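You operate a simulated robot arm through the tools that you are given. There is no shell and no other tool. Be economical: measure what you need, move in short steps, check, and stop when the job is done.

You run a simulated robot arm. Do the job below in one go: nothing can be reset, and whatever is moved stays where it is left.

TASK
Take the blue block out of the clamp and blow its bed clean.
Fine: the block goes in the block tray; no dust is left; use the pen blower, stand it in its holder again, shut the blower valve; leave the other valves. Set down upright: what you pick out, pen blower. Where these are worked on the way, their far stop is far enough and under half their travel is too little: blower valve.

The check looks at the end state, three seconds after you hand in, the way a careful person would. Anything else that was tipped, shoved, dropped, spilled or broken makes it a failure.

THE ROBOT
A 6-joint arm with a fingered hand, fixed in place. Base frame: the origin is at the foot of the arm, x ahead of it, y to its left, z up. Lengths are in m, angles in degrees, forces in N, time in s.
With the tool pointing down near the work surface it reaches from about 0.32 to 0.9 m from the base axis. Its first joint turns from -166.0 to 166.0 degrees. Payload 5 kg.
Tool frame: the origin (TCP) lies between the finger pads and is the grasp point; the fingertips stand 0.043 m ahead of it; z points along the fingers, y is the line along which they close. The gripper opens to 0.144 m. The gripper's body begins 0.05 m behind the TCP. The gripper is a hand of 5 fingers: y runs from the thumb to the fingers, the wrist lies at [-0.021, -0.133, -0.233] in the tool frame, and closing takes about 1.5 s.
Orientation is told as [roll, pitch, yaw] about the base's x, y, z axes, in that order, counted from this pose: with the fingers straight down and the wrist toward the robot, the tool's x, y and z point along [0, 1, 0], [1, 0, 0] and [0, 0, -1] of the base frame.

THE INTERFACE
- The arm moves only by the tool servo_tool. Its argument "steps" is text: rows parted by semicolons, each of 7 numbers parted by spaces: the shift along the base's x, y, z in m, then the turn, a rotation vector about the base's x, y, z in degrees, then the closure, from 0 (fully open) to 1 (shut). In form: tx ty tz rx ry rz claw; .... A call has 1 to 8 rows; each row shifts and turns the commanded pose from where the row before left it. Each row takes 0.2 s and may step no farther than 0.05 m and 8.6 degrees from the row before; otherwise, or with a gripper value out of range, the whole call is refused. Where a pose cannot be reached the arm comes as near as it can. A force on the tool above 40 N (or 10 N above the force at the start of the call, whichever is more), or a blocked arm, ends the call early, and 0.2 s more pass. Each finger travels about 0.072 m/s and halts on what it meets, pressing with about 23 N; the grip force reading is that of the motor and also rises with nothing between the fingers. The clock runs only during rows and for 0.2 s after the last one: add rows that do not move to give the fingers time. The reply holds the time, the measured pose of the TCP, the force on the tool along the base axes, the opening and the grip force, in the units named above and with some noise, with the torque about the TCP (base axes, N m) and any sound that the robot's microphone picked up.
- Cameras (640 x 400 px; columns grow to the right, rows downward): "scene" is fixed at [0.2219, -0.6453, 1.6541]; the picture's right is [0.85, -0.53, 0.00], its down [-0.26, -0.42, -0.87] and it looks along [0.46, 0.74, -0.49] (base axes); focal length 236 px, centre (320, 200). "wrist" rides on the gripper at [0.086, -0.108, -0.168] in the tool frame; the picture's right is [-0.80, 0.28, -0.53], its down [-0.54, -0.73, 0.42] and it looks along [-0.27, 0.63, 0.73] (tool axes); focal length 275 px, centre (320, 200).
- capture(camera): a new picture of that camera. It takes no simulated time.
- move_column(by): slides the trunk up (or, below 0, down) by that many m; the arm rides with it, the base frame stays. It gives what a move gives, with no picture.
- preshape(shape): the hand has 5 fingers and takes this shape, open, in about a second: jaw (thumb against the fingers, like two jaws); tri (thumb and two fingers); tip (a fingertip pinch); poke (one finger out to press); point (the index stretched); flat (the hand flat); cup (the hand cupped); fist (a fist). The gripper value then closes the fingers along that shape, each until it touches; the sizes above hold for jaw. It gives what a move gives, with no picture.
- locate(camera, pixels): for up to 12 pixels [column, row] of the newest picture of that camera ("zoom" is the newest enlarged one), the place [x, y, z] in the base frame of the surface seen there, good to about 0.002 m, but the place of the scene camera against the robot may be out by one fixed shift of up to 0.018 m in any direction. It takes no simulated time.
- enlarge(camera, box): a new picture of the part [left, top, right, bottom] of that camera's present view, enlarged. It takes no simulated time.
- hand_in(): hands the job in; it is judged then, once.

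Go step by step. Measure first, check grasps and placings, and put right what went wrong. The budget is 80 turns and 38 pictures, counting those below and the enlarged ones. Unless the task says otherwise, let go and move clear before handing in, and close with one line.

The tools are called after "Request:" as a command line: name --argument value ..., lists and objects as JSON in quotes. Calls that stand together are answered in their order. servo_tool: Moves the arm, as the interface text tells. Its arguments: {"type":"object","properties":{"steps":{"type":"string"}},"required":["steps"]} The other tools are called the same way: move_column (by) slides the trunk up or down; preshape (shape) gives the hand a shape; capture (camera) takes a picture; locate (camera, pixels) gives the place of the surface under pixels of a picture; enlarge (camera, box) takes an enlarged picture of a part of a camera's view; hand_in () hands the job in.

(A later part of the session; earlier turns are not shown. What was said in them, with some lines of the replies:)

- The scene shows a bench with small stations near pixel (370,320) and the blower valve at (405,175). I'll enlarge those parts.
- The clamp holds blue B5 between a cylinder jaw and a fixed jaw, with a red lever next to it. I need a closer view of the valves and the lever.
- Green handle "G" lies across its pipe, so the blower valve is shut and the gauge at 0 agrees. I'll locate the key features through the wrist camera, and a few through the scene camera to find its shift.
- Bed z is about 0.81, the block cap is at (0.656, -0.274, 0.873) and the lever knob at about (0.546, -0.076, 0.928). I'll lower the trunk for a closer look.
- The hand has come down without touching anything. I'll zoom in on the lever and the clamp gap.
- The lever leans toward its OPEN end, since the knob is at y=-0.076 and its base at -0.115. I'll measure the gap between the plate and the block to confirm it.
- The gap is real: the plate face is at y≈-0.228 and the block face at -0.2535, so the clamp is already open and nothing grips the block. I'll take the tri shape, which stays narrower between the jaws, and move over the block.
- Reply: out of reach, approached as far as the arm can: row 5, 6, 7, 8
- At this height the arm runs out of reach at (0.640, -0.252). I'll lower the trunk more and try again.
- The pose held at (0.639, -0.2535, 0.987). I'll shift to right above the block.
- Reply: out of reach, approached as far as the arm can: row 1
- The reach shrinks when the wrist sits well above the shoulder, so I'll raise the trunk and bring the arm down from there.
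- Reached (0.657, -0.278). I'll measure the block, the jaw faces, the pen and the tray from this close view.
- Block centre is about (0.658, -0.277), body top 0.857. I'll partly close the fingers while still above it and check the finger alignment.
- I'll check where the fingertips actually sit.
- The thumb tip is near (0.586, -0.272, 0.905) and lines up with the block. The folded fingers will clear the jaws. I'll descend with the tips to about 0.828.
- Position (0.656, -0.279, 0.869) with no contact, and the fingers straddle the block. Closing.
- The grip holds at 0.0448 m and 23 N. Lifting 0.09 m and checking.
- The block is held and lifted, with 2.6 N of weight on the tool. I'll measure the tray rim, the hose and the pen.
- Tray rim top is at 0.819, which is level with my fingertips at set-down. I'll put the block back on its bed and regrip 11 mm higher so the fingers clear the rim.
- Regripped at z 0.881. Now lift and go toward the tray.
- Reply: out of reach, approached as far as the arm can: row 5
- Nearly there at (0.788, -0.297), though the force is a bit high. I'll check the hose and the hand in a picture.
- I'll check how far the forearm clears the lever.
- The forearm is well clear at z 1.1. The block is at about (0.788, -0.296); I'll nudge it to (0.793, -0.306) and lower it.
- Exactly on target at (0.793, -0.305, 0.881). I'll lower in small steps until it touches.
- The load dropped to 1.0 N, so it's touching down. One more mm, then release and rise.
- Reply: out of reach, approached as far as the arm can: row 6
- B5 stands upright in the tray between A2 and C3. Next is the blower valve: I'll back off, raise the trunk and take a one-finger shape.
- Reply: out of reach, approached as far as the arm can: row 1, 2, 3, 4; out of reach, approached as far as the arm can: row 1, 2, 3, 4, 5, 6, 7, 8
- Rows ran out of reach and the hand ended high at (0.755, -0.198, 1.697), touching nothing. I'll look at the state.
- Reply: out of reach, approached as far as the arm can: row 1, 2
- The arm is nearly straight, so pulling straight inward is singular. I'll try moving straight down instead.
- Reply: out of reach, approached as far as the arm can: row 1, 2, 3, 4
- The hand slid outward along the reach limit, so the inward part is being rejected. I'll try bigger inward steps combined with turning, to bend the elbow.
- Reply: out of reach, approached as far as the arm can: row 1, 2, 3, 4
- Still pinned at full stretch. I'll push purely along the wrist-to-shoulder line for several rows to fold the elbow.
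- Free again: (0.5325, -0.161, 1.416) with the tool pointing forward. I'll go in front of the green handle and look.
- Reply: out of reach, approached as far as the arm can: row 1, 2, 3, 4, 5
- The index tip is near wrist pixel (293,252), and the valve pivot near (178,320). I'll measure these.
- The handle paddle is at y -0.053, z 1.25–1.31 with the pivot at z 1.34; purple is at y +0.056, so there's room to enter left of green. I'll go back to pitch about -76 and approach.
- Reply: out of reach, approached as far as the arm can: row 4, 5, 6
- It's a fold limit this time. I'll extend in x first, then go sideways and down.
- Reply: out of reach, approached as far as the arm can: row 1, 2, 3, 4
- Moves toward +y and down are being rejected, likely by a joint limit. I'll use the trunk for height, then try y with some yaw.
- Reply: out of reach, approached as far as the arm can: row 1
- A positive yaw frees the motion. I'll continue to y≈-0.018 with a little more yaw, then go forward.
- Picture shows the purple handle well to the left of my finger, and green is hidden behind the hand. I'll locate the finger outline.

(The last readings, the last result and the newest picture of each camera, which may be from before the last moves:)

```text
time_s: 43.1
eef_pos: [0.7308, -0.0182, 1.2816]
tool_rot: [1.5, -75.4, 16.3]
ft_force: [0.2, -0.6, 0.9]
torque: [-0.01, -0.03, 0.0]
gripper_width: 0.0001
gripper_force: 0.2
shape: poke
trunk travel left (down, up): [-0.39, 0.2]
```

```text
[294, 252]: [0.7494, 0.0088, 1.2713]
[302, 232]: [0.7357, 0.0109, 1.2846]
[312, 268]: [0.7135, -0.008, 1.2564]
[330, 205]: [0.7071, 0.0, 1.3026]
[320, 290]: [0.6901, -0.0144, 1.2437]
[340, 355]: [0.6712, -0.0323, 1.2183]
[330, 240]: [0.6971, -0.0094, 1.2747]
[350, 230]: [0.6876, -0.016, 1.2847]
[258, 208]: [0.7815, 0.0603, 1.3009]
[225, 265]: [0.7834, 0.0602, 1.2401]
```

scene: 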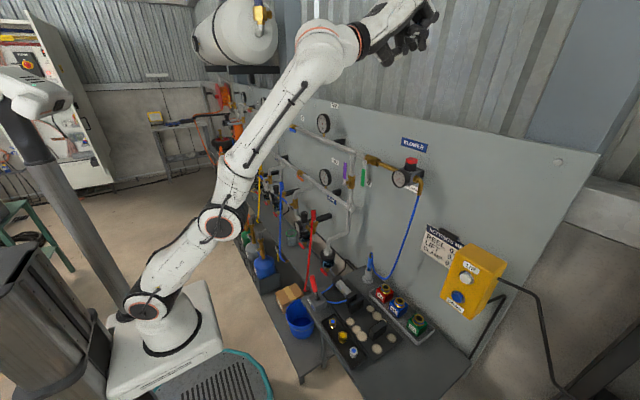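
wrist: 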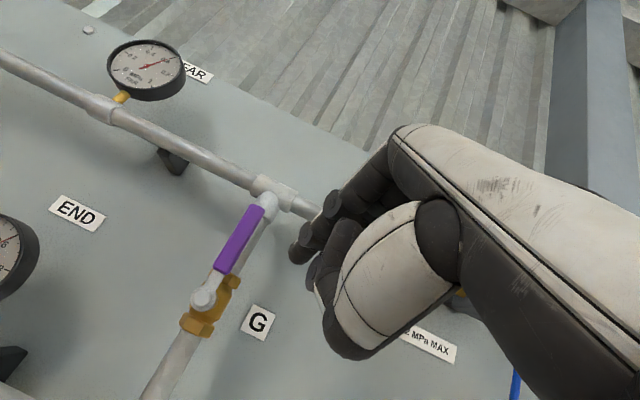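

The finger's tip is at about (0.752, 0.0, 1.271), with clear space on both sides. I'll move it in behind the handle plane and begin pushing toward -y.

Request:
servo_tool --steps "0.02 0 0 0 0 0 0; 0.018 0 0 0 0 0 0; 0 -0.016 0 0 0 0 0; 0 -0.015 -0.002 0 0 0 0; 0 -0.012 -0.002 0 0 0 0; 0 0 0 0 0 0 0"

```text
time_s: 44.5
eef_pos: [0.7663, -0.0626, 1.2769]
tool_rot: [1.5, -75.6, 15.8]
ft_force: [-13.1, 1.5, -5.0]
torque: [0.02, -0.37, -0.14]
gripper_width: 0.0001
gripper_force: 0.0
shape: poke
trunk travel left (down, up): [-0.39, 0.2]
```

A 13 N force along -x with little y force suggests the finger is pressing on the front of something. One look.

Request:
enlarge --camera "scene" --box '[325, 135, 425, 215]'

```text
5.00 times, centred on (375, 175) of scene
```

zoom: 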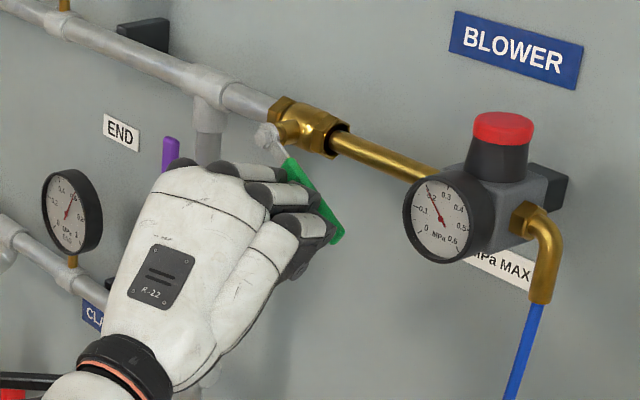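

The handle is turning the right way and the gauge has risen to about 0.2 MPa. I'll ease back 4 mm in x and follow the arc up.

Request:
servo_tool --steps "-0.004 0 0 0 0 0 0; 0 -0.02 0.006 0 0 0 0; 0 -0.018 0.011 0 0 0 0; 0 -0.012 0.014 0 0 0 0; 0 -0.006 0.014 0 0 0 0; 0 0 0.008 0 0 0 0; 0 0 0 0 0 0 0"

```text
time_s: 45.9
eef_pos: [0.7631, -0.1173, 1.3217]
tool_rot: [1.6, -74.8, 16.0]
ft_force: [-34.9, 1.9, -18.5]
torque: [-0.06, 0.02, -0.12]
gripper_width: 0.0
gripper_force: 0.0
shape: poke
trunk travel left (down, up): [-0.39, 0.2]
stopped in row 7: the force on the tool passed its limit at 46 N (the readings are from after the stop); the commanded pose is now the measured one
```

The force limit tripped at the end, with the finger against the pipe and a -z reaction at the stop. I'll back straight out and check the handle.

Request:
servo_tool --steps "-0.01 0 -0.004 0 0 0 0; -0.03 0 -0.01 0 0 0 0; -0.04 0.0 0 0 0 0 0; -0.04 0 0 0 0 0 0; 0 0 0 0 0 0 0"

Request:
enlarge --camera "scene" --box '[325, 135, 425, 215]'

```text
time_s: 47.1
eef_pos: [0.6473, -0.1156, 1.3131]
tool_rot: [1.4, -74.8, 16.1]
ft_force: [-0.3, -0.1, 1.4]
torque: [0.01, 0.01, -0.02]
gripper_width: 0.0
gripper_force: 0.0
shape: poke
trunk travel left (down, up): [-0.39, 0.2]
```

```text
5.00 times, centred on (375, 175) of scene
```

zoom: 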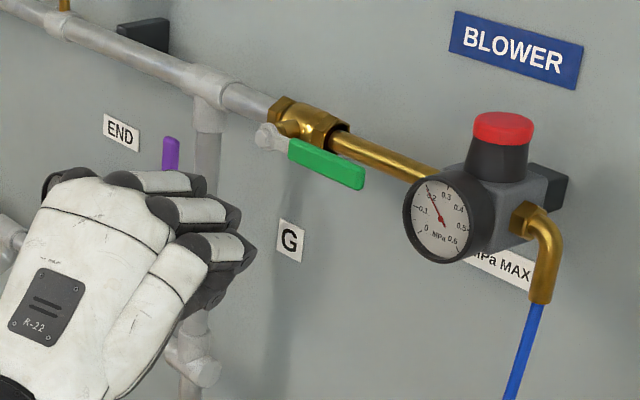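

The handle now lies along the pipe, so the valve is open; the gauge sits at about 0.2 MPa, inside the "0.2 MPa MAX" mark. I'll note the handle's new place, then lower the hand and turn it down for the pen.

Request:
locate --camera "zoom" --pixels '[[268, 137], [295, 150], [325, 165], [360, 180], [325, 158], [355, 172], [325, 175], [400, 162], [220, 215]]'

Request:
servo_tool --steps "0 0 -0.035 0 8 -2 0; 0 0 -0.035 0 8 -2 0; 0 0 -0.035 0 8 -2 0; 0 0 -0.035 0 8 -2 0; 0 0 -0.03 0 8 -2 0; 0 0 -0.03 0 8 -2 0; 0 0 -0.03 0 8 -2 0; 0 0 -0.03 0 8 -2 0"

```text
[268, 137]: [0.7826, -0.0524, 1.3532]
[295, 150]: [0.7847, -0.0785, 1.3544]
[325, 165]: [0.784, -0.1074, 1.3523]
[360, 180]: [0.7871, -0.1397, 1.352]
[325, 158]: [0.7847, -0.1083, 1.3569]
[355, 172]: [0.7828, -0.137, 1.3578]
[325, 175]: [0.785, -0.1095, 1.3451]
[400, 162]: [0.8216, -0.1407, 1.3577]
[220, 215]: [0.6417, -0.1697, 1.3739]
```

```text
time_s: 48.9
eef_pos: [0.6443, -0.1151, 1.0485]
tool_rot: [8.0, -11.3, -7.1]
ft_force: [-0.1, -0.3, -0.3]
torque: [0.0, 0.0, -0.03]
gripper_width: 0.0
gripper_force: 0.1
shape: poke
trunk travel left (down, up): [-0.39, 0.2]
```

Valve open. Straighten the tool, take the tri shape and move above the pen with a narrowed hand, as the panel is at x 0.884.

Request:
servo_tool --steps "0 0 0 -4 5.6 3.5 0; 0 0 0 -4 5.6 3.5 0; 0 0 0 0 0 0 0"

Request:
preshape --shape "tri"

Request:
servo_tool --steps "0 0 0 0 0 0 0.58; 0 0 0 0 0 0 0.58; 0 0 0 0 0 0 0.58; 0 0 0 0 0 0 0.58; 0 0 0 0 0 0 0.58"

```text
time_s: 49.7
eef_pos: [0.645, -0.1164, 1.049]
tool_rot: [-0.6, -0.4, 1.0]
ft_force: [1.6, -0.3, 0.3]
torque: [-0.04, 0.06, -0.01]
gripper_width: 0.0
gripper_force: 0.0
shape: poke
trunk travel left (down, up): [-0.39, 0.2]
```

```text
time_s: 50.6
eef_pos: [0.6447, -0.1166, 1.0494]
tool_rot: [-0.7, -0.5, 1.0]
ft_force: [0.2, 0.4, 0.3]
torque: [-0.01, -0.01, 0.03]
gripper_width: 0.1438
gripper_force: 0.1
shape: tri
trunk travel left (down, up): [-0.39, 0.2]
```

```text
time_s: 51.8
eef_pos: [0.6441, -0.1158, 1.0491]
tool_rot: [-0.6, -0.4, 0.9]
ft_force: [0.5, 0.1, -0.3]
torque: [0.02, 0.04, 0.0]
gripper_width: 0.0611
gripper_force: 0.1
shape: tri
trunk travel left (down, up): [-0.39, 0.2]
```

Opening 0.061 m. Moving over the pen.

Request:
servo_tool --steps "0.038 -0.002 -0.003 0.6 0.4 -0.9 0.58; 0.038 -0.002 -0.003 0 0 0 0.58; 0.038 -0.002 -0.003 0 0 0 0.58; 0.039 -0.002 -0.003 0 0 0 0.58; 0 0 0 0 0 0 0.58; 0 0 0 0 0 0 0.58"

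Request:
capture --camera "wrist"

```text
time_s: 53.2
eef_pos: [0.7959, -0.1261, 1.0364]
tool_rot: [0.0, -0.2, 0.0]
ft_force: [-0.7, -0.2, 0.5]
torque: [-0.02, -0.03, -0.05]
gripper_width: 0.0604
gripper_force: 0.0
shape: tri
trunk travel left (down, up): [-0.39, 0.2]
```

```text
4 pictures are left
```

wrist: 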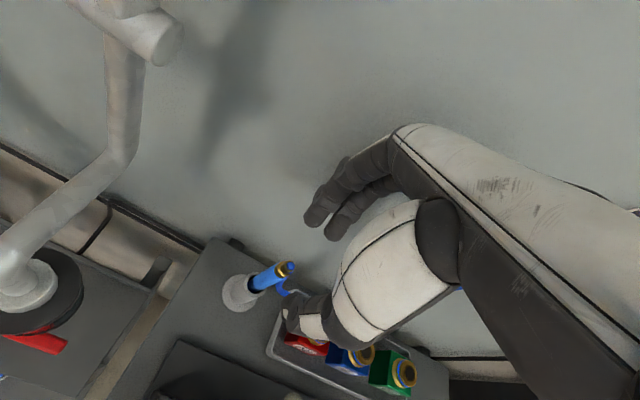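

I'll locate the pen and fingertips.

Request:
locate --camera "wrist" --pixels '[[287, 267], [276, 272], [265, 279], [257, 284], [247, 284], [243, 300], [290, 315], [293, 330], [312, 220], [332, 236], [283, 290], [300, 325]]'

```text
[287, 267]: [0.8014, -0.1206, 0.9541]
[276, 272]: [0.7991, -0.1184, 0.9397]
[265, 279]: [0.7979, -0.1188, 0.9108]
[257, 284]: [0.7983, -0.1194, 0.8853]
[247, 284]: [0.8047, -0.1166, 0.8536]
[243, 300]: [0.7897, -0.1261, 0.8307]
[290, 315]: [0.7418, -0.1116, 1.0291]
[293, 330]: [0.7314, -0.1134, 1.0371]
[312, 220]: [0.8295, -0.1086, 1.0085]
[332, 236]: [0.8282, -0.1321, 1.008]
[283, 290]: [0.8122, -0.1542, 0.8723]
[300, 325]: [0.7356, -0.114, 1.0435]
```

The pen axis is at about (0.799, -0.125) and the tips straddle it. Descending to TCP z 0.925, above the holder rim at 0.866, then closing.

Request:
servo_tool --steps "0.003 0.001 -0.04 0 0 0 0.58; 0 0 -0.04 0 0 0 0.58; 0 0 -0.03 0 0 0 0.58; 0 0 0 0 0 0 0.58; 0 0 0 0 0 0 0.8; 0 0 0 0 0 0 1; 0 0 0 0 0 0 1; 0 0 0 0 0 0 1"

Request:
servo_tool --steps "0 0 0 0 0 0 1; 0 0 0 0 0 0 1"

```text
time_s: 55.0
eef_pos: [0.8, -0.1249, 0.928]
tool_rot: [-0.1, -0.1, -0.1]
ft_force: [0.5, 0.5, -0.2]
torque: [-0.01, -0.02, 0.03]
gripper_width: 0.0083
gripper_force: 23.4
shape: tri
trunk travel left (down, up): [-0.39, 0.2]
```

```text
time_s: 55.6
eef_pos: [0.7995, -0.1245, 0.9272]
tool_rot: [0.0, 0.0, -0.1]
ft_force: [-0.4, -0.8, 0.0]
torque: [-0.01, -0.03, -0.01]
gripper_width: 0.0084
gripper_force: 23.1
shape: tri
trunk travel left (down, up): [-0.39, 0.2]
```

Stable at 0.0083 m and 23 N, which is smaller than expected, perhaps because the pen nests between the two fingers. I'll lift and look.

Request:
servo_tool --steps "0 0 0.02 0 0 0 1; 0 0 0.025 0 0 0 1; 0 0 0.025 0 0 0 1; 0 0 0.01 0 0 0 1; 0 0 0 0 0 0 1"

Request:
capture --camera "wrist"

```text
time_s: 56.8
eef_pos: [0.8015, -0.1242, 1.0068]
tool_rot: [0.1, -0.1, 0.1]
ft_force: [0.4, -0.1, -0.3]
torque: [-0.03, 0.02, -0.02]
gripper_width: 0.0085
gripper_force: 22.7
shape: tri
trunk travel left (down, up): [-0.39, 0.2]
```

```text
3 pictures are left
```

wrist: 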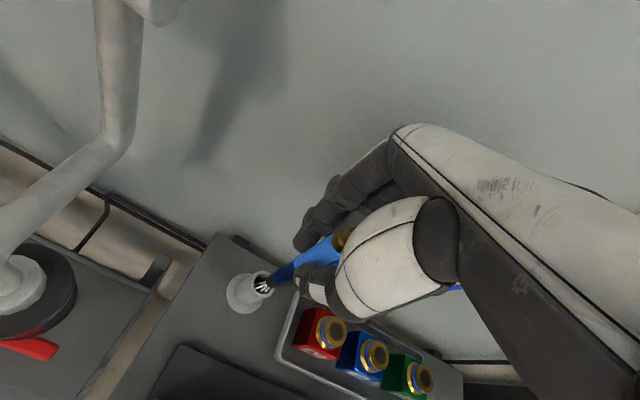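

The pen is in hand; its lower end shows near (270,282) with white streaks below it, perhaps the air jet. I'll locate the nozzle and holder.

Request:
locate --camera "wrist" --pixels '[[270, 282], [274, 276], [285, 270], [300, 260], [315, 252], [330, 243], [341, 238], [262, 286], [252, 280], [258, 298], [270, 274], [246, 305]]'

```text
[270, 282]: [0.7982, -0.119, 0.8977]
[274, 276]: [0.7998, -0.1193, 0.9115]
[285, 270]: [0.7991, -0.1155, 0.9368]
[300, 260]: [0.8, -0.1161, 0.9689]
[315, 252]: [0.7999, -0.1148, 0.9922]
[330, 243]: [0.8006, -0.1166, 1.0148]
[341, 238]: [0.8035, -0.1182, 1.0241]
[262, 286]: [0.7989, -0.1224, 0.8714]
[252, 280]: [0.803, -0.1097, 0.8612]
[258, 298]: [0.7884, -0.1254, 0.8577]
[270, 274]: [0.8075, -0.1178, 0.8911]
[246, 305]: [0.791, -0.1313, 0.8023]
```

The pen stands vertical in the grip, its nozzle about 0.12 m below the TCP. I'll carry it around the block tray to the first dust patch at (0.708, -0.249).

Request:
servo_tool --steps "0 0 0.025 0 0 0 1; -0.047 0 0 0 0 0 1; -0.047 0 0 0 0 0 1; 0 -0.0415 0 0 0 0 1; 0 -0.0415 0 0 0 0 1; 0 -0.0415 0 0 0 0 1; 0 0 -0.033 0 0 0 1; 0 0 -0.033 0 0 0 1"

```text
time_s: 58.6
eef_pos: [0.7063, -0.2467, 0.9676]
tool_rot: [0.0, -0.2, 0.0]
ft_force: [0.6, -0.2, -0.2]
torque: [-0.01, -0.01, -0.03]
gripper_width: 0.0083
gripper_force: 23.0
shape: tri
trunk travel left (down, up): [-0.39, 0.2]
```

In place above the first patch. I'll sweep slowly along the far row of dust.

Request:
servo_tool --steps "0 0 0 0 0 0 1; 0 0 0 0 0 0 1; 0 0 0 0 0 0 1; 0.004 -0.017 0 0 0 0 1; 0.002 -0.018 0 0 0 0 1; 0 0 0 0 0 0 1; 0 0 0 0 0 0 1; 0 0 0 0 0 0 1"

Request:
servo_tool --steps "0 -0.015 0 0 0 0 1; 0 -0.015 0 0 0 0 1; 0 0 0 0 0 0 1; 0 0 0 0 0 0 1; 0 0 0 0 0 0 1; -0.004 -0.028 0 0 0 0 1; -0.006 -0.025 0 0 0 0 1; 0 0 0 0 0 0 1"

Request:
capture --camera "wrist"

```text
time_s: 60.4
eef_pos: [0.7122, -0.2836, 0.9658]
tool_rot: [0.0, 0.0, -0.1]
ft_force: [0.6, 0.0, -0.5]
torque: [0.0, 0.04, 0.02]
gripper_width: 0.0081
gripper_force: 23.2
shape: tri
trunk travel left (down, up): [-0.39, 0.2]
```

```text
time_s: 62.2
eef_pos: [0.7053, -0.364, 0.9668]
tool_rot: [0.1, -0.1, 0.1]
ft_force: [0.6, -0.2, -0.6]
torque: [0.04, 0.02, -0.02]
gripper_width: 0.0082
gripper_force: 22.7
shape: tri
trunk travel left (down, up): [-0.39, 0.2]
```

```text
2 pictures are left
```

wrist: 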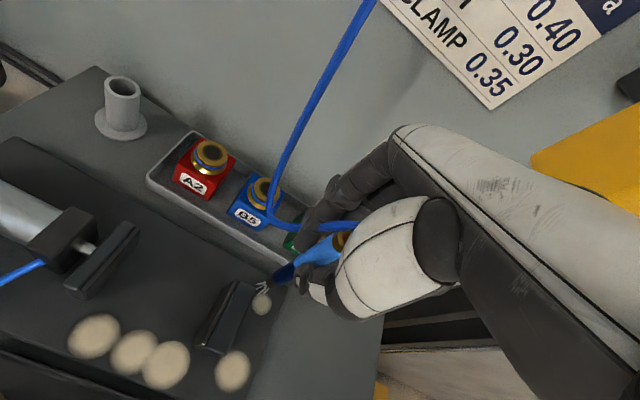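

It works: the three far patches are gone, and the jet is on the fourth at (262,302). I'll locate the remaining patches.

Request:
locate --camera "wrist" --pixels '[[262, 302], [268, 285], [94, 336], [134, 352], [165, 366], [232, 370], [280, 280], [290, 270], [300, 250], [272, 215], [160, 290]]'

```text
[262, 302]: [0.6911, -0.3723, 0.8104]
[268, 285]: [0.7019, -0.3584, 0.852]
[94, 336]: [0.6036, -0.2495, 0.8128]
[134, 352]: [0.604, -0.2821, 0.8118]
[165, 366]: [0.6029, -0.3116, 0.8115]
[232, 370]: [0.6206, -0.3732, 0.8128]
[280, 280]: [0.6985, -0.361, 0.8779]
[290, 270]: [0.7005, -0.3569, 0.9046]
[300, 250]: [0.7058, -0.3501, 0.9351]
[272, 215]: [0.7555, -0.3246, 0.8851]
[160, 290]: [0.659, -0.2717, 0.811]
```

Move onto the fourth patch's rest at (0.690, -0.374), then to (0.620, -0.374), and along the near row.

Request:
servo_tool --steps "-0.013 -0.010 0 0 0 0 1; 0 0 0 0 0 0 1; 0 0 0 0 0 0 1; 0 0 0 0 0 0 1; -0.035 0 0 0 0 0 1; -0.036 0 0 0 0 0 1; 0 0 0 0 0 0 1; 0 0 0 0 0 0 1"

Request:
servo_tool --steps "0 0 0 0 0 0 1; 0 0 0 0 0 0 1; -0.018 0.02 0 0 0 0 1; 0 0.042 0 0 0 0 1; 0 0 0 0 0 0 1; 0 0 0 0 0 0 1; 0 0 0 0 0 0 1; 0 0 0 0 0 0 1"

Request:
servo_tool --steps "0 0.015 0 0 0 0 1; 0 0.015 0 0 0 0 1; 0 0 0 0 0 0 1; 0 0 0 0 0 0 1; 0 0 0 0 0 0 1; 0 0 0 0 0 0 1; 0 0 0 0 0 0 1"

Request:
servo_tool --steps "0 0.016 0 0 0 0 1; 0 0.016 0 0 0 0 1; 0 0 0 0 0 0 1; 0 0 0 0 0 0 1; 0 0 0 0 0 0 1; 0 0 0 0 0 0 1; 0 0 0 0 0 0 1; 0 0 0 0 0 0 1"

```text
time_s: 64.0
eef_pos: [0.6207, -0.3715, 0.9659]
tool_rot: [0.0, -0.2, 0.0]
ft_force: [-0.5, 0.1, -0.9]
torque: [0.01, -0.01, 0.02]
gripper_width: 0.0083
gripper_force: 22.9
shape: tri
trunk travel left (down, up): [-0.39, 0.2]
```

```text
time_s: 65.8
eef_pos: [0.6022, -0.3137, 0.9659]
tool_rot: [0.0, -0.1, 0.0]
ft_force: [0.6, -0.6, -0.3]
torque: [0.02, -0.04, 0.0]
gripper_width: 0.008
gripper_force: 23.0
shape: tri
trunk travel left (down, up): [-0.39, 0.2]
```

```text
time_s: 67.4
eef_pos: [0.6025, -0.2827, 0.9668]
tool_rot: [0.0, -0.2, 0.1]
ft_force: [-0.2, 0.4, 0.0]
torque: [0.01, 0.0, 0.0]
gripper_width: 0.0082
gripper_force: 22.4
shape: tri
trunk travel left (down, up): [-0.39, 0.2]
```

```text
time_s: 69.2
eef_pos: [0.6001, -0.2511, 0.9657]
tool_rot: [0.1, -0.1, 0.0]
ft_force: [0.2, -0.8, -1.0]
torque: [-0.04, -0.02, -0.01]
gripper_width: 0.0082
gripper_force: 23.4
shape: tri
trunk travel left (down, up): [-0.39, 0.2]
```

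All patches visited. I'll raise the pen and move beside the holder, then check the bed with one picture.

Request:
servo_tool --steps "0 0 0.035 0 0 0 1; 0 0 0.032 0 0 0 1; 0.035 0.03 0 0 0 0 1; 0.035 0.033 0 0 0 0 1; 0.035 0.033 0 0 0 0 1; 0.02 0.03 0 0 0 0 1; 0 0 0 0 0 0 1"

Request:
enlarge --camera "scene" --box '[315, 250, 435, 360]'

```text
time_s: 70.8
eef_pos: [0.7289, -0.1274, 1.0355]
tool_rot: [0.0, -0.1, -0.1]
ft_force: [-0.3, -0.1, -0.3]
torque: [-0.05, 0.04, 0.0]
gripper_width: 0.0083
gripper_force: 23.1
shape: tri
trunk travel left (down, up): [-0.39, 0.2]
```

```text
3.64 times, centred on (375, 305) of scene
```

zoom: 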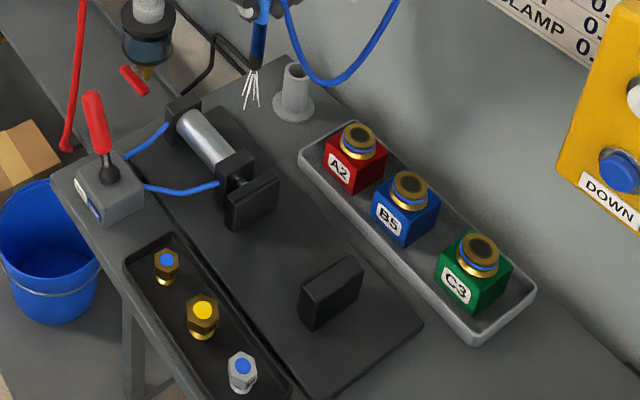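

The bed is clean and the fittings undisturbed; B5 stands in its tray. I'll measure the nozzle against the holder mouth for insertion.

Request:
locate --camera "zoom" --pixels '[[257, 66], [258, 50], [260, 35], [262, 15], [288, 70], [305, 70], [297, 78], [297, 95]]'

Request:
servo_tool --steps "0.035 0.0015 0 0 0 0 1; 0.035 0.0015 0 0 0 0 1; 0 0 0 0 0 0 1; 0 0 0 0 0 0 1"

```text
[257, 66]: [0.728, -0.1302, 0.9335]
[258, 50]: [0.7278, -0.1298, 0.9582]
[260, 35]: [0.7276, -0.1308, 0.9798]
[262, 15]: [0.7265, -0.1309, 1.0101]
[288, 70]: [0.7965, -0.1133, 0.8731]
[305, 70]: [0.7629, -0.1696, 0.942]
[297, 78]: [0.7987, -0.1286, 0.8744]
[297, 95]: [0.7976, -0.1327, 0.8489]
```

```text
time_s: 71.8
eef_pos: [0.798, -0.1226, 1.036]
tool_rot: [0.0, -0.1, 0.0]
ft_force: [-0.6, -0.2, -0.5]
torque: [-0.04, 0.0, 0.03]
gripper_width: 0.0082
gripper_force: 23.4
shape: tri
trunk travel left (down, up): [-0.39, 0.2]
```

The pen hangs straight. I'll correct to (0.7995, -0.1242) and lower it gently to the original TCP height of 0.928.

Request:
servo_tool --steps "0.001 -0.0015 -0.03 0 0 0 1; 0 0 -0.02 0 0 0 1; 0 0 -0.02 0 0 0 1; 0 0 -0.015 0 0 0 1; 0 0 -0.012 0 0 0 1; 0 0 -0.007 0 0 0 1; 0 0 0 0 0 0 1"

```text
time_s: 73.0
eef_pos: [0.8, -0.1248, 0.9521]
tool_rot: [-0.2, -1.2, 0.0]
ft_force: [1.8, 0.9, 12.4]
torque: [-0.03, -0.11, 0.03]
gripper_width: 0.0102
gripper_force: 23.3
shape: tri
trunk travel left (down, up): [-0.39, 0.2]
stopped in row 6: the force on the tool passed its limit at 43 N (the readings are from after the stop); the commanded pose is now the measured one
```

Blocked at TCP z 0.952 with a force spike, so the pen either caught the rim or slipped in the grip. I'll use one picture here.

Request:
capture --camera "wrist"

```text
0 pictures are left
```

wrist: 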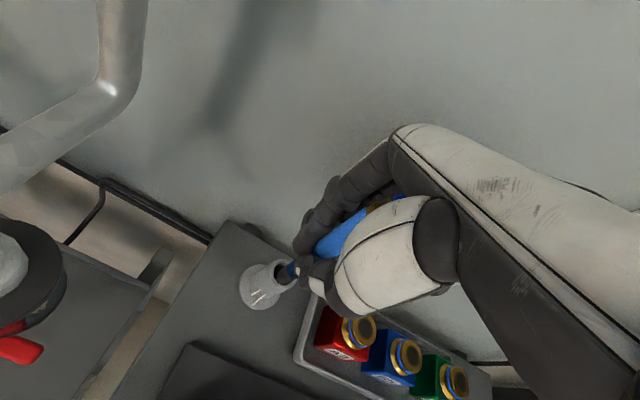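

No pictures left now. I'll measure the pen and holder thoroughly from this one.

Request:
locate --camera "wrist" --pixels '[[292, 270], [287, 274], [297, 264], [320, 245], [335, 235], [350, 222], [370, 210], [395, 200], [281, 274], [275, 285], [262, 297], [255, 290]]'

Request:
locate --camera "wrist" --pixels '[[262, 262], [275, 260], [283, 262], [294, 285], [288, 290], [270, 290], [262, 280], [255, 272], [330, 250], [325, 238], [345, 240], [360, 228]]'

```text
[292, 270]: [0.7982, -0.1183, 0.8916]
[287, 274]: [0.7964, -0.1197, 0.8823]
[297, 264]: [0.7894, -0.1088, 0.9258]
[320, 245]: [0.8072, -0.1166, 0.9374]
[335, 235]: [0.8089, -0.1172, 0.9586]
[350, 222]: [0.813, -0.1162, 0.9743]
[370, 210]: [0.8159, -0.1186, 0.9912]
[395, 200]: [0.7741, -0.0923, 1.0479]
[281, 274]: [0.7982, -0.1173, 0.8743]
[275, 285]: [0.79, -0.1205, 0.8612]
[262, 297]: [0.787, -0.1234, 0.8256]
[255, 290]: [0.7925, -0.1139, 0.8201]
```

```text
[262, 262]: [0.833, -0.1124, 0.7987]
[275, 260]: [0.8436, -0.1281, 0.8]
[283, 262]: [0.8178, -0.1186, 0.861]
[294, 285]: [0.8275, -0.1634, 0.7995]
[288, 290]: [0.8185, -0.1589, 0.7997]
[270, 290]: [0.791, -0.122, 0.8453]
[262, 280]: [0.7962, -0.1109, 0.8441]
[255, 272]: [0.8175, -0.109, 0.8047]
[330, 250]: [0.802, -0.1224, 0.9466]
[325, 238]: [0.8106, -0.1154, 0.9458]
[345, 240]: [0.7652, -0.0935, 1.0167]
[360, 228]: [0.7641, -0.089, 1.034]
```

From the points, the holder centre is (0.804, -0.125) while the nozzle came down near (0.800, -0.122); it caught the rim, slid up about 26 mm in the grip and now leans about 10° toward +x. I'll raise 12 mm, turn the hand -10° about y to set the pen upright, and recentre the nozzle.

Request:
servo_tool --steps "0 0 0.006 0 0 0 1; 0 0 0.008 0 0 0 1; -0.006 -0.002 0 0 -5 0 1; -0.005 -0.0015 0 0 -5 0 1; 0 0 0 0 0 0 1; 0 0 0 0 0 0 1"

```text
time_s: 74.5
eef_pos: [0.789, -0.1291, 0.9612]
tool_rot: [-0.2, -10.8, 0.0]
ft_force: [0.0, -0.3, -1.2]
torque: [0.01, 0.04, 0.01]
gripper_width: 0.0094
gripper_force: 23.4
shape: tri
trunk travel left (down, up): [-0.39, 0.2]
```

Free of contact. Lowering in small steps while watching the force.

Request:
servo_tool --steps "0 0 -0.008 0 0 0 1; 0 0 -0.006 0 0 0 1; 0 0 -0.004 0 0 0 1; 0 0 0 0 0 0 1"

```text
time_s: 75.5
eef_pos: [0.7899, -0.127, 0.9442]
tool_rot: [-0.1, -10.9, -0.1]
ft_force: [0.4, 0.3, -1.0]
torque: [0.0, 0.02, -0.03]
gripper_width: 0.0093
gripper_force: 23.0
shape: tri
trunk travel left (down, up): [-0.39, 0.2]
```

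No contact at z 0.944, where it was blocked before at 0.952. Continue.

Request:
servo_tool --steps "0 0 -0.005 0 0 0 1; 0 0 -0.005 0 0 0 1; 0 0 -0.004 0 0 0 1; 0 0 0 0 0 0 1"

```text
time_s: 76.5
eef_pos: [0.7886, -0.1287, 0.9288]
tool_rot: [-0.1, -10.9, 0.0]
ft_force: [0.7, 0.2, -0.4]
torque: [-0.01, -0.02, -0.01]
gripper_width: 0.0093
gripper_force: 22.7
shape: tri
trunk travel left (down, up): [-0.39, 0.2]
```

Still free, so the nozzle should be about 17 mm into the holder. Continue to TCP 0.911, just above where the fingertips would meet the rim.

Request:
servo_tool --steps "0 0 -0.005 0 0 0 1; 0 0 -0.005 0 0 0 1; 0 0 -0.005 0 0 0 1; 0 0 -0.002 0 0 0 1; 0 0 0 0 0 0 1"

```text
time_s: 77.7
eef_pos: [0.7892, -0.1279, 0.9126]
tool_rot: [-0.2, -10.9, 0.0]
ft_force: [0.9, 3.4, 1.2]
torque: [0.16, -0.08, 0.08]
gripper_width: 0.0092
gripper_force: 23.2
shape: tri
trunk travel left (down, up): [-0.39, 0.2]
```

Light side contact (3.4 N) confirms the pen is inside the holder. I'll relieve it slightly, open, and let it settle.

Request:
servo_tool --steps "0 0.0015 -0.002 0 0 0 1; 0 0 0 0 0 0 0.9; 0 0 0 0 0 0 0.8; 0 0 0 0 0 0 0.7; 0 0 0 0 0 0 0.6; 0 0 0 0 0 0 0.55; 0 0 0 0 0 0 0.55"

```text
time_s: 79.2
eef_pos: [0.7885, -0.1271, 0.9105]
tool_rot: [-0.2, -10.8, 0.0]
ft_force: [0.1, 0.6, 0.2]
torque: [0.01, 0.01, 0.0]
gripper_width: 0.0642
gripper_force: 0.0
shape: tri
trunk travel left (down, up): [-0.39, 0.2]
```

Released. I'll straighten the hand around the pen and regrip gently to confirm that it stands seated.

Request:
servo_tool --steps "0.006 0.001 0.008 0 5.4 0 0.55; 0.006 0.001 0.009 0 5.4 0 0.55; 0 0 0 0 0 0 0.55; 0 0 0 0 0 0 0.8; 0 0 0 0 0 0 1; 0 0 0 0 0 0 1; 0 0 0 0 0 0 1; 0 0 0 0 0 0 1"

```text
time_s: 81.0
eef_pos: [0.8005, -0.1232, 0.9249]
tool_rot: [-0.2, -0.1, -0.1]
ft_force: [-0.1, 0.1, 0.2]
torque: [0.0, -0.01, -0.02]
gripper_width: 0.0082
gripper_force: 22.8
shape: tri
trunk travel left (down, up): [-0.39, 0.2]
```

Same width (0.0082) as at the first grip. A 4 mm gentle push down tells whether it's at the bottom.

Request:
servo_tool --steps "0 0 -0.002 0 0 0 1; 0 0 -0.002 0 0 0 1; 0 0 0 0 0 0 1"

```text
time_s: 81.8
eef_pos: [0.8014, -0.124, 0.9254]
tool_rot: [-0.2, -0.2, 0.0]
ft_force: [0.7, 1.0, 6.5]
torque: [-0.01, 0.02, -0.02]
gripper_width: 0.0079
gripper_force: 23.3
shape: tri
trunk travel left (down, up): [-0.39, 0.2]
```

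It pushes back (6.5 N), so the pen is seated. Release, rise and retreat.

Request:
servo_tool --steps "0 0 0.003 0 0 0 1; 0 0 0 0 0 0 0.8; 0 0 0 0 0 0 0.6; 0 0 0 0 0 0 0.55; 0 0 0 0 0 0 0.55; 0 0 0.02 0 0 0 0.55; 0 0 0.04 0 0 0 0.55; 0 0 0.045 0 0 0 0.55"

Request:
servo_tool --steps "0 0 0.02 0 0 0 0.55; -0.04 0 0 0 0 0 0.55; -0.04 0 0 0 0 0 0.55; -0.04 0 0 0 0 0 0.55; -0.035 0 0 0 0 0 0.55; 0 0 0 0 0 0 0.55"

Request:
preshape --shape "poke"

```text
time_s: 83.7
eef_pos: [0.8015, -0.1228, 1.0363]
tool_rot: [-0.1, -0.2, -0.1]
ft_force: [-20.0, -0.2, -0.1]
torque: [0.0, -0.44, -0.23]
gripper_width: 0.06
gripper_force: 0.1
shape: tri
trunk travel left (down, up): [-0.39, 0.2]
```

```text
time_s: 85.0
eef_pos: [0.6478, -0.1223, 1.0518]
tool_rot: [-0.1, -0.1, 0.0]
ft_force: [0.1, -0.7, 0.2]
torque: [0.07, -0.04, 0.01]
gripper_width: 0.0644
gripper_force: 0.0
shape: tri
trunk travel left (down, up): [-0.39, 0.2]
```

```text
time_s: 86.0
eef_pos: [0.649, -0.1222, 1.0516]
tool_rot: [-0.1, 0.0, 0.0]
ft_force: [0.7, -0.3, -0.2]
torque: [0.02, 0.02, -0.02]
gripper_width: 0.0
gripper_force: 0.1
shape: poke
trunk travel left (down, up): [-0.39, 0.2]
```

At (0.649, -0.122, 1.052), clear (the brief -20 N in x was fingers on the panel behind). Now I reverse the earlier turn so that the finger points forward again for shutting the valve.

Request:
servo_tool --steps "0 0 0 4 -5.6 -3.5 0; 0 0 0 4 -5.6 -3.5 0; 0 0 0.03 0 -8 2 0; 0 0 0.03 0 -8 2 0; 0 0 0.03 0 -8 2 0; 0 0 0.03 0 -8 2 0; 0 0 0.035 0 -8 2 0; 0 0 0.035 0 -8 2 0"

Request:
servo_tool --steps "0 0 0.035 0 -8 2 0; 0 0 0.035 0 -8 2 0; 0 0 0 0 0 0 0"

```text
time_s: 87.8
eef_pos: [0.646, -0.1244, 1.2417]
tool_rot: [10.8, -58.6, 3.6]
ft_force: [0.1, 0.2, -0.7]
torque: [0.01, -0.02, -0.02]
gripper_width: 0.0003
gripper_force: 0.1
shape: poke
trunk travel left (down, up): [-0.39, 0.2]
```

```text
time_s: 88.5
eef_pos: [0.645, -0.1245, 1.3159]
tool_rot: [5.2, -74.5, 12.8]
ft_force: [-0.1, 0.5, -0.3]
torque: [-0.02, 0.01, 0.03]
gripper_width: 0.0002
gripper_force: 0.0
shape: poke
trunk travel left (down, up): [-0.39, 0.2]
```

Nearly the same pose as before. I'll rise above the handle's free end, then advance over it.

Request:
servo_tool --steps "0.01 -0.001 0.035 0 0 0 0; 0.015 -0.001 0.035 0 0 0 0; 0.02 -0.001 0.018 0 0 0 0; 0.035 0 0 0 0 0 0; 0.03 0 0 0 0 0 0; 0.012 0 0 0 0 0 0; 0 0 0 0 0 0 0"

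```text
time_s: 90.2
eef_pos: [0.7681, -0.127, 1.3985]
tool_rot: [5.3, -74.4, 12.6]
ft_force: [-0.1, 0.3, 0.4]
torque: [-0.03, 0.04, 0.0]
gripper_width: 0.0
gripper_force: 0.1
shape: poke
trunk travel left (down, up): [-0.39, 0.2]
```

No contact. Advance 5 mm more and press down along the arc.

Request:
servo_tool --steps "0.005 0 0 0 0 0 0; 0 0 -0.015 0 0 0 0; 0 0 -0.015 0 0 0 0; 0 0 -0.015 0 0 0 0; 0 -0.001 -0.015 0 0 0 0; 0 0 0 0 0 0 0"

```text
time_s: 91.6
eef_pos: [0.7719, -0.1271, 1.35]
tool_rot: [4.5, -75.6, 13.5]
ft_force: [-1.8, 0.0, 2.7]
torque: [0.15, -0.03, -0.07]
gripper_width: 0.0
gripper_force: 0.0
shape: poke
trunk travel left (down, up): [-0.39, 0.2]
stopped in row 6: the force on the tool passed its limit at 40 N (the readings are from after the stop); the commanded pose is now the measured one
```

The force peaked at 40 N as the finger pressed down, then fell to 2.7 N. I'll continue in smaller steps with the arc's +y part.

Request:
servo_tool --steps "0 0 -0.006 0 0 0 0; 0 0.001 -0.006 0 0 0 0; 0 0 0 0 0 0 0"

```text
time_s: 92.4
eef_pos: [0.7709, -0.1272, 1.3369]
tool_rot: [4.6, -75.3, 13.3]
ft_force: [-0.2, 1.2, 2.4]
torque: [0.07, -0.06, 0.02]
gripper_width: 0.0
gripper_force: 0.1
shape: poke
trunk travel left (down, up): [-0.39, 0.2]
```

Moving freely now (2.4 N). Continue along the arc.

Request:
servo_tool --steps "0 0.004 -0.012 0 0 0 0; 0 0.006 -0.012 0 0 0 0; 0 0.008 -0.011 0 0 0 0; 0 0 0 0 0 0 0"

```text
time_s: 93.4
eef_pos: [0.7712, -0.1077, 1.3024]
tool_rot: [4.5, -75.3, 13.4]
ft_force: [2.3, -2.5, 3.8]
torque: [0.08, -0.08, -0.09]
gripper_width: 0.0001
gripper_force: 0.1
shape: poke
trunk travel left (down, up): [-0.39, 0.2]
```

The reaction (-2.5 y, +3.8 z) matches pushing the handle round. Keep going toward the shut stop.

Request:
servo_tool --steps "0 0.010 -0.008 0 0 0 0; 0 0.010 -0.006 0 0 0 0; 0 0.009 -0.004 0 0 0 0; 0 0.006 0 0 0 0 0; 0 0 0 0 0 0 0"

```text
time_s: 94.5
eef_pos: [0.7723, -0.0851, 1.2871]
tool_rot: [5.8, -75.7, 11.4]
ft_force: [8.2, -29.3, 5.5]
torque: [0.07, -0.16, -0.7]
gripper_width: 0.0
gripper_force: 0.1
shape: poke
trunk travel left (down, up): [-0.39, 0.2]
stopped in row 5: the force on the tool passed its limit at 42 N (the readings are from after the stop); the commanded pose is now the measured one
```

A firm -29 N in y at about the predicted shut position. I'll push once more to make sure it's the stop.

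Request:
servo_tool --steps "0 0.005 0 0 0 0 0; 0 0.005 0 0 0 0 0; 0 0 0 0 0 0 0"

```text
time_s: 94.8
eef_pos: [0.7722, -0.0855, 1.2878]
tool_rot: [5.9, -75.7, 11.0]
ft_force: [4.8, -24.2, 1.6]
torque: [-0.03, -0.04, -0.56]
gripper_width: 0.0001
gripper_force: 0.1
shape: poke
trunk travel left (down, up): [-0.39, 0.2]
stopped in row 1: the force on the tool passed its limit at 43 N (the readings are from after the stop); the commanded pose is now the measured one
```

A hard stop, with the reaction almost purely along y, as a hanging (shut) handle would give. I'll probe higher on it to check that it's vertical.

Request:
servo_tool --steps "0 -0.012 0 0 0 0 0; 0 0 0.022 0 0 0 0; 0 0.008 0 0 0 0 0; 0 0.004 0 0 0 0 0; 0 0.004 0 0 0 0 0; 0 0.004 0 0 0 0 0; 0 0 0 0 0 0 0"

```text
time_s: 96.1
eef_pos: [0.7736, -0.0845, 1.3111]
tool_rot: [6.2, -75.9, 10.3]
ft_force: [1.9, -29.8, 2.6]
torque: [-0.06, -0.09, -0.51]
gripper_width: 0.0002
gripper_force: 0.1
shape: poke
trunk travel left (down, up): [-0.39, 0.2]
stopped in row 6: the force on the tool passed its limit at 42 N (the readings are from after the stop); the commanded pose is now the measured one
```

Contact at the same y (-0.0845 against -0.0855) 23 mm higher: the handle hangs vertical, so the valve is shut. Back off sideways, then straight out.

Request:
servo_tool --steps "0 -0.012 0 0 0 0 0; -0.03 -0.004 0 0 0 0 0; -0.04 0 0 0 0 0 0; -0.04 0 0 0 0 0 0; 0 0 0 0 0 0 0"

```text
time_s: 97.3
eef_pos: [0.6639, -0.0904, 1.3113]
tool_rot: [5.2, -75.8, 11.6]
ft_force: [-0.3, 0.5, 0.2]
torque: [0.04, 0.04, -0.02]
gripper_width: 0.0
gripper_force: 0.1
shape: poke
trunk travel left (down, up): [-0.39, 0.2]
```

The hand is clear with no load on it, so I'm handing in.

Request:
hand_in

```text
The job is handed in.
```

The job is handed in: the blue block is upright in the block tray, the bed is blown clean, the pen blower is back in its holder, and the blower valve is shut; my pictures ran out before those last two, so I confirmed them by touch.
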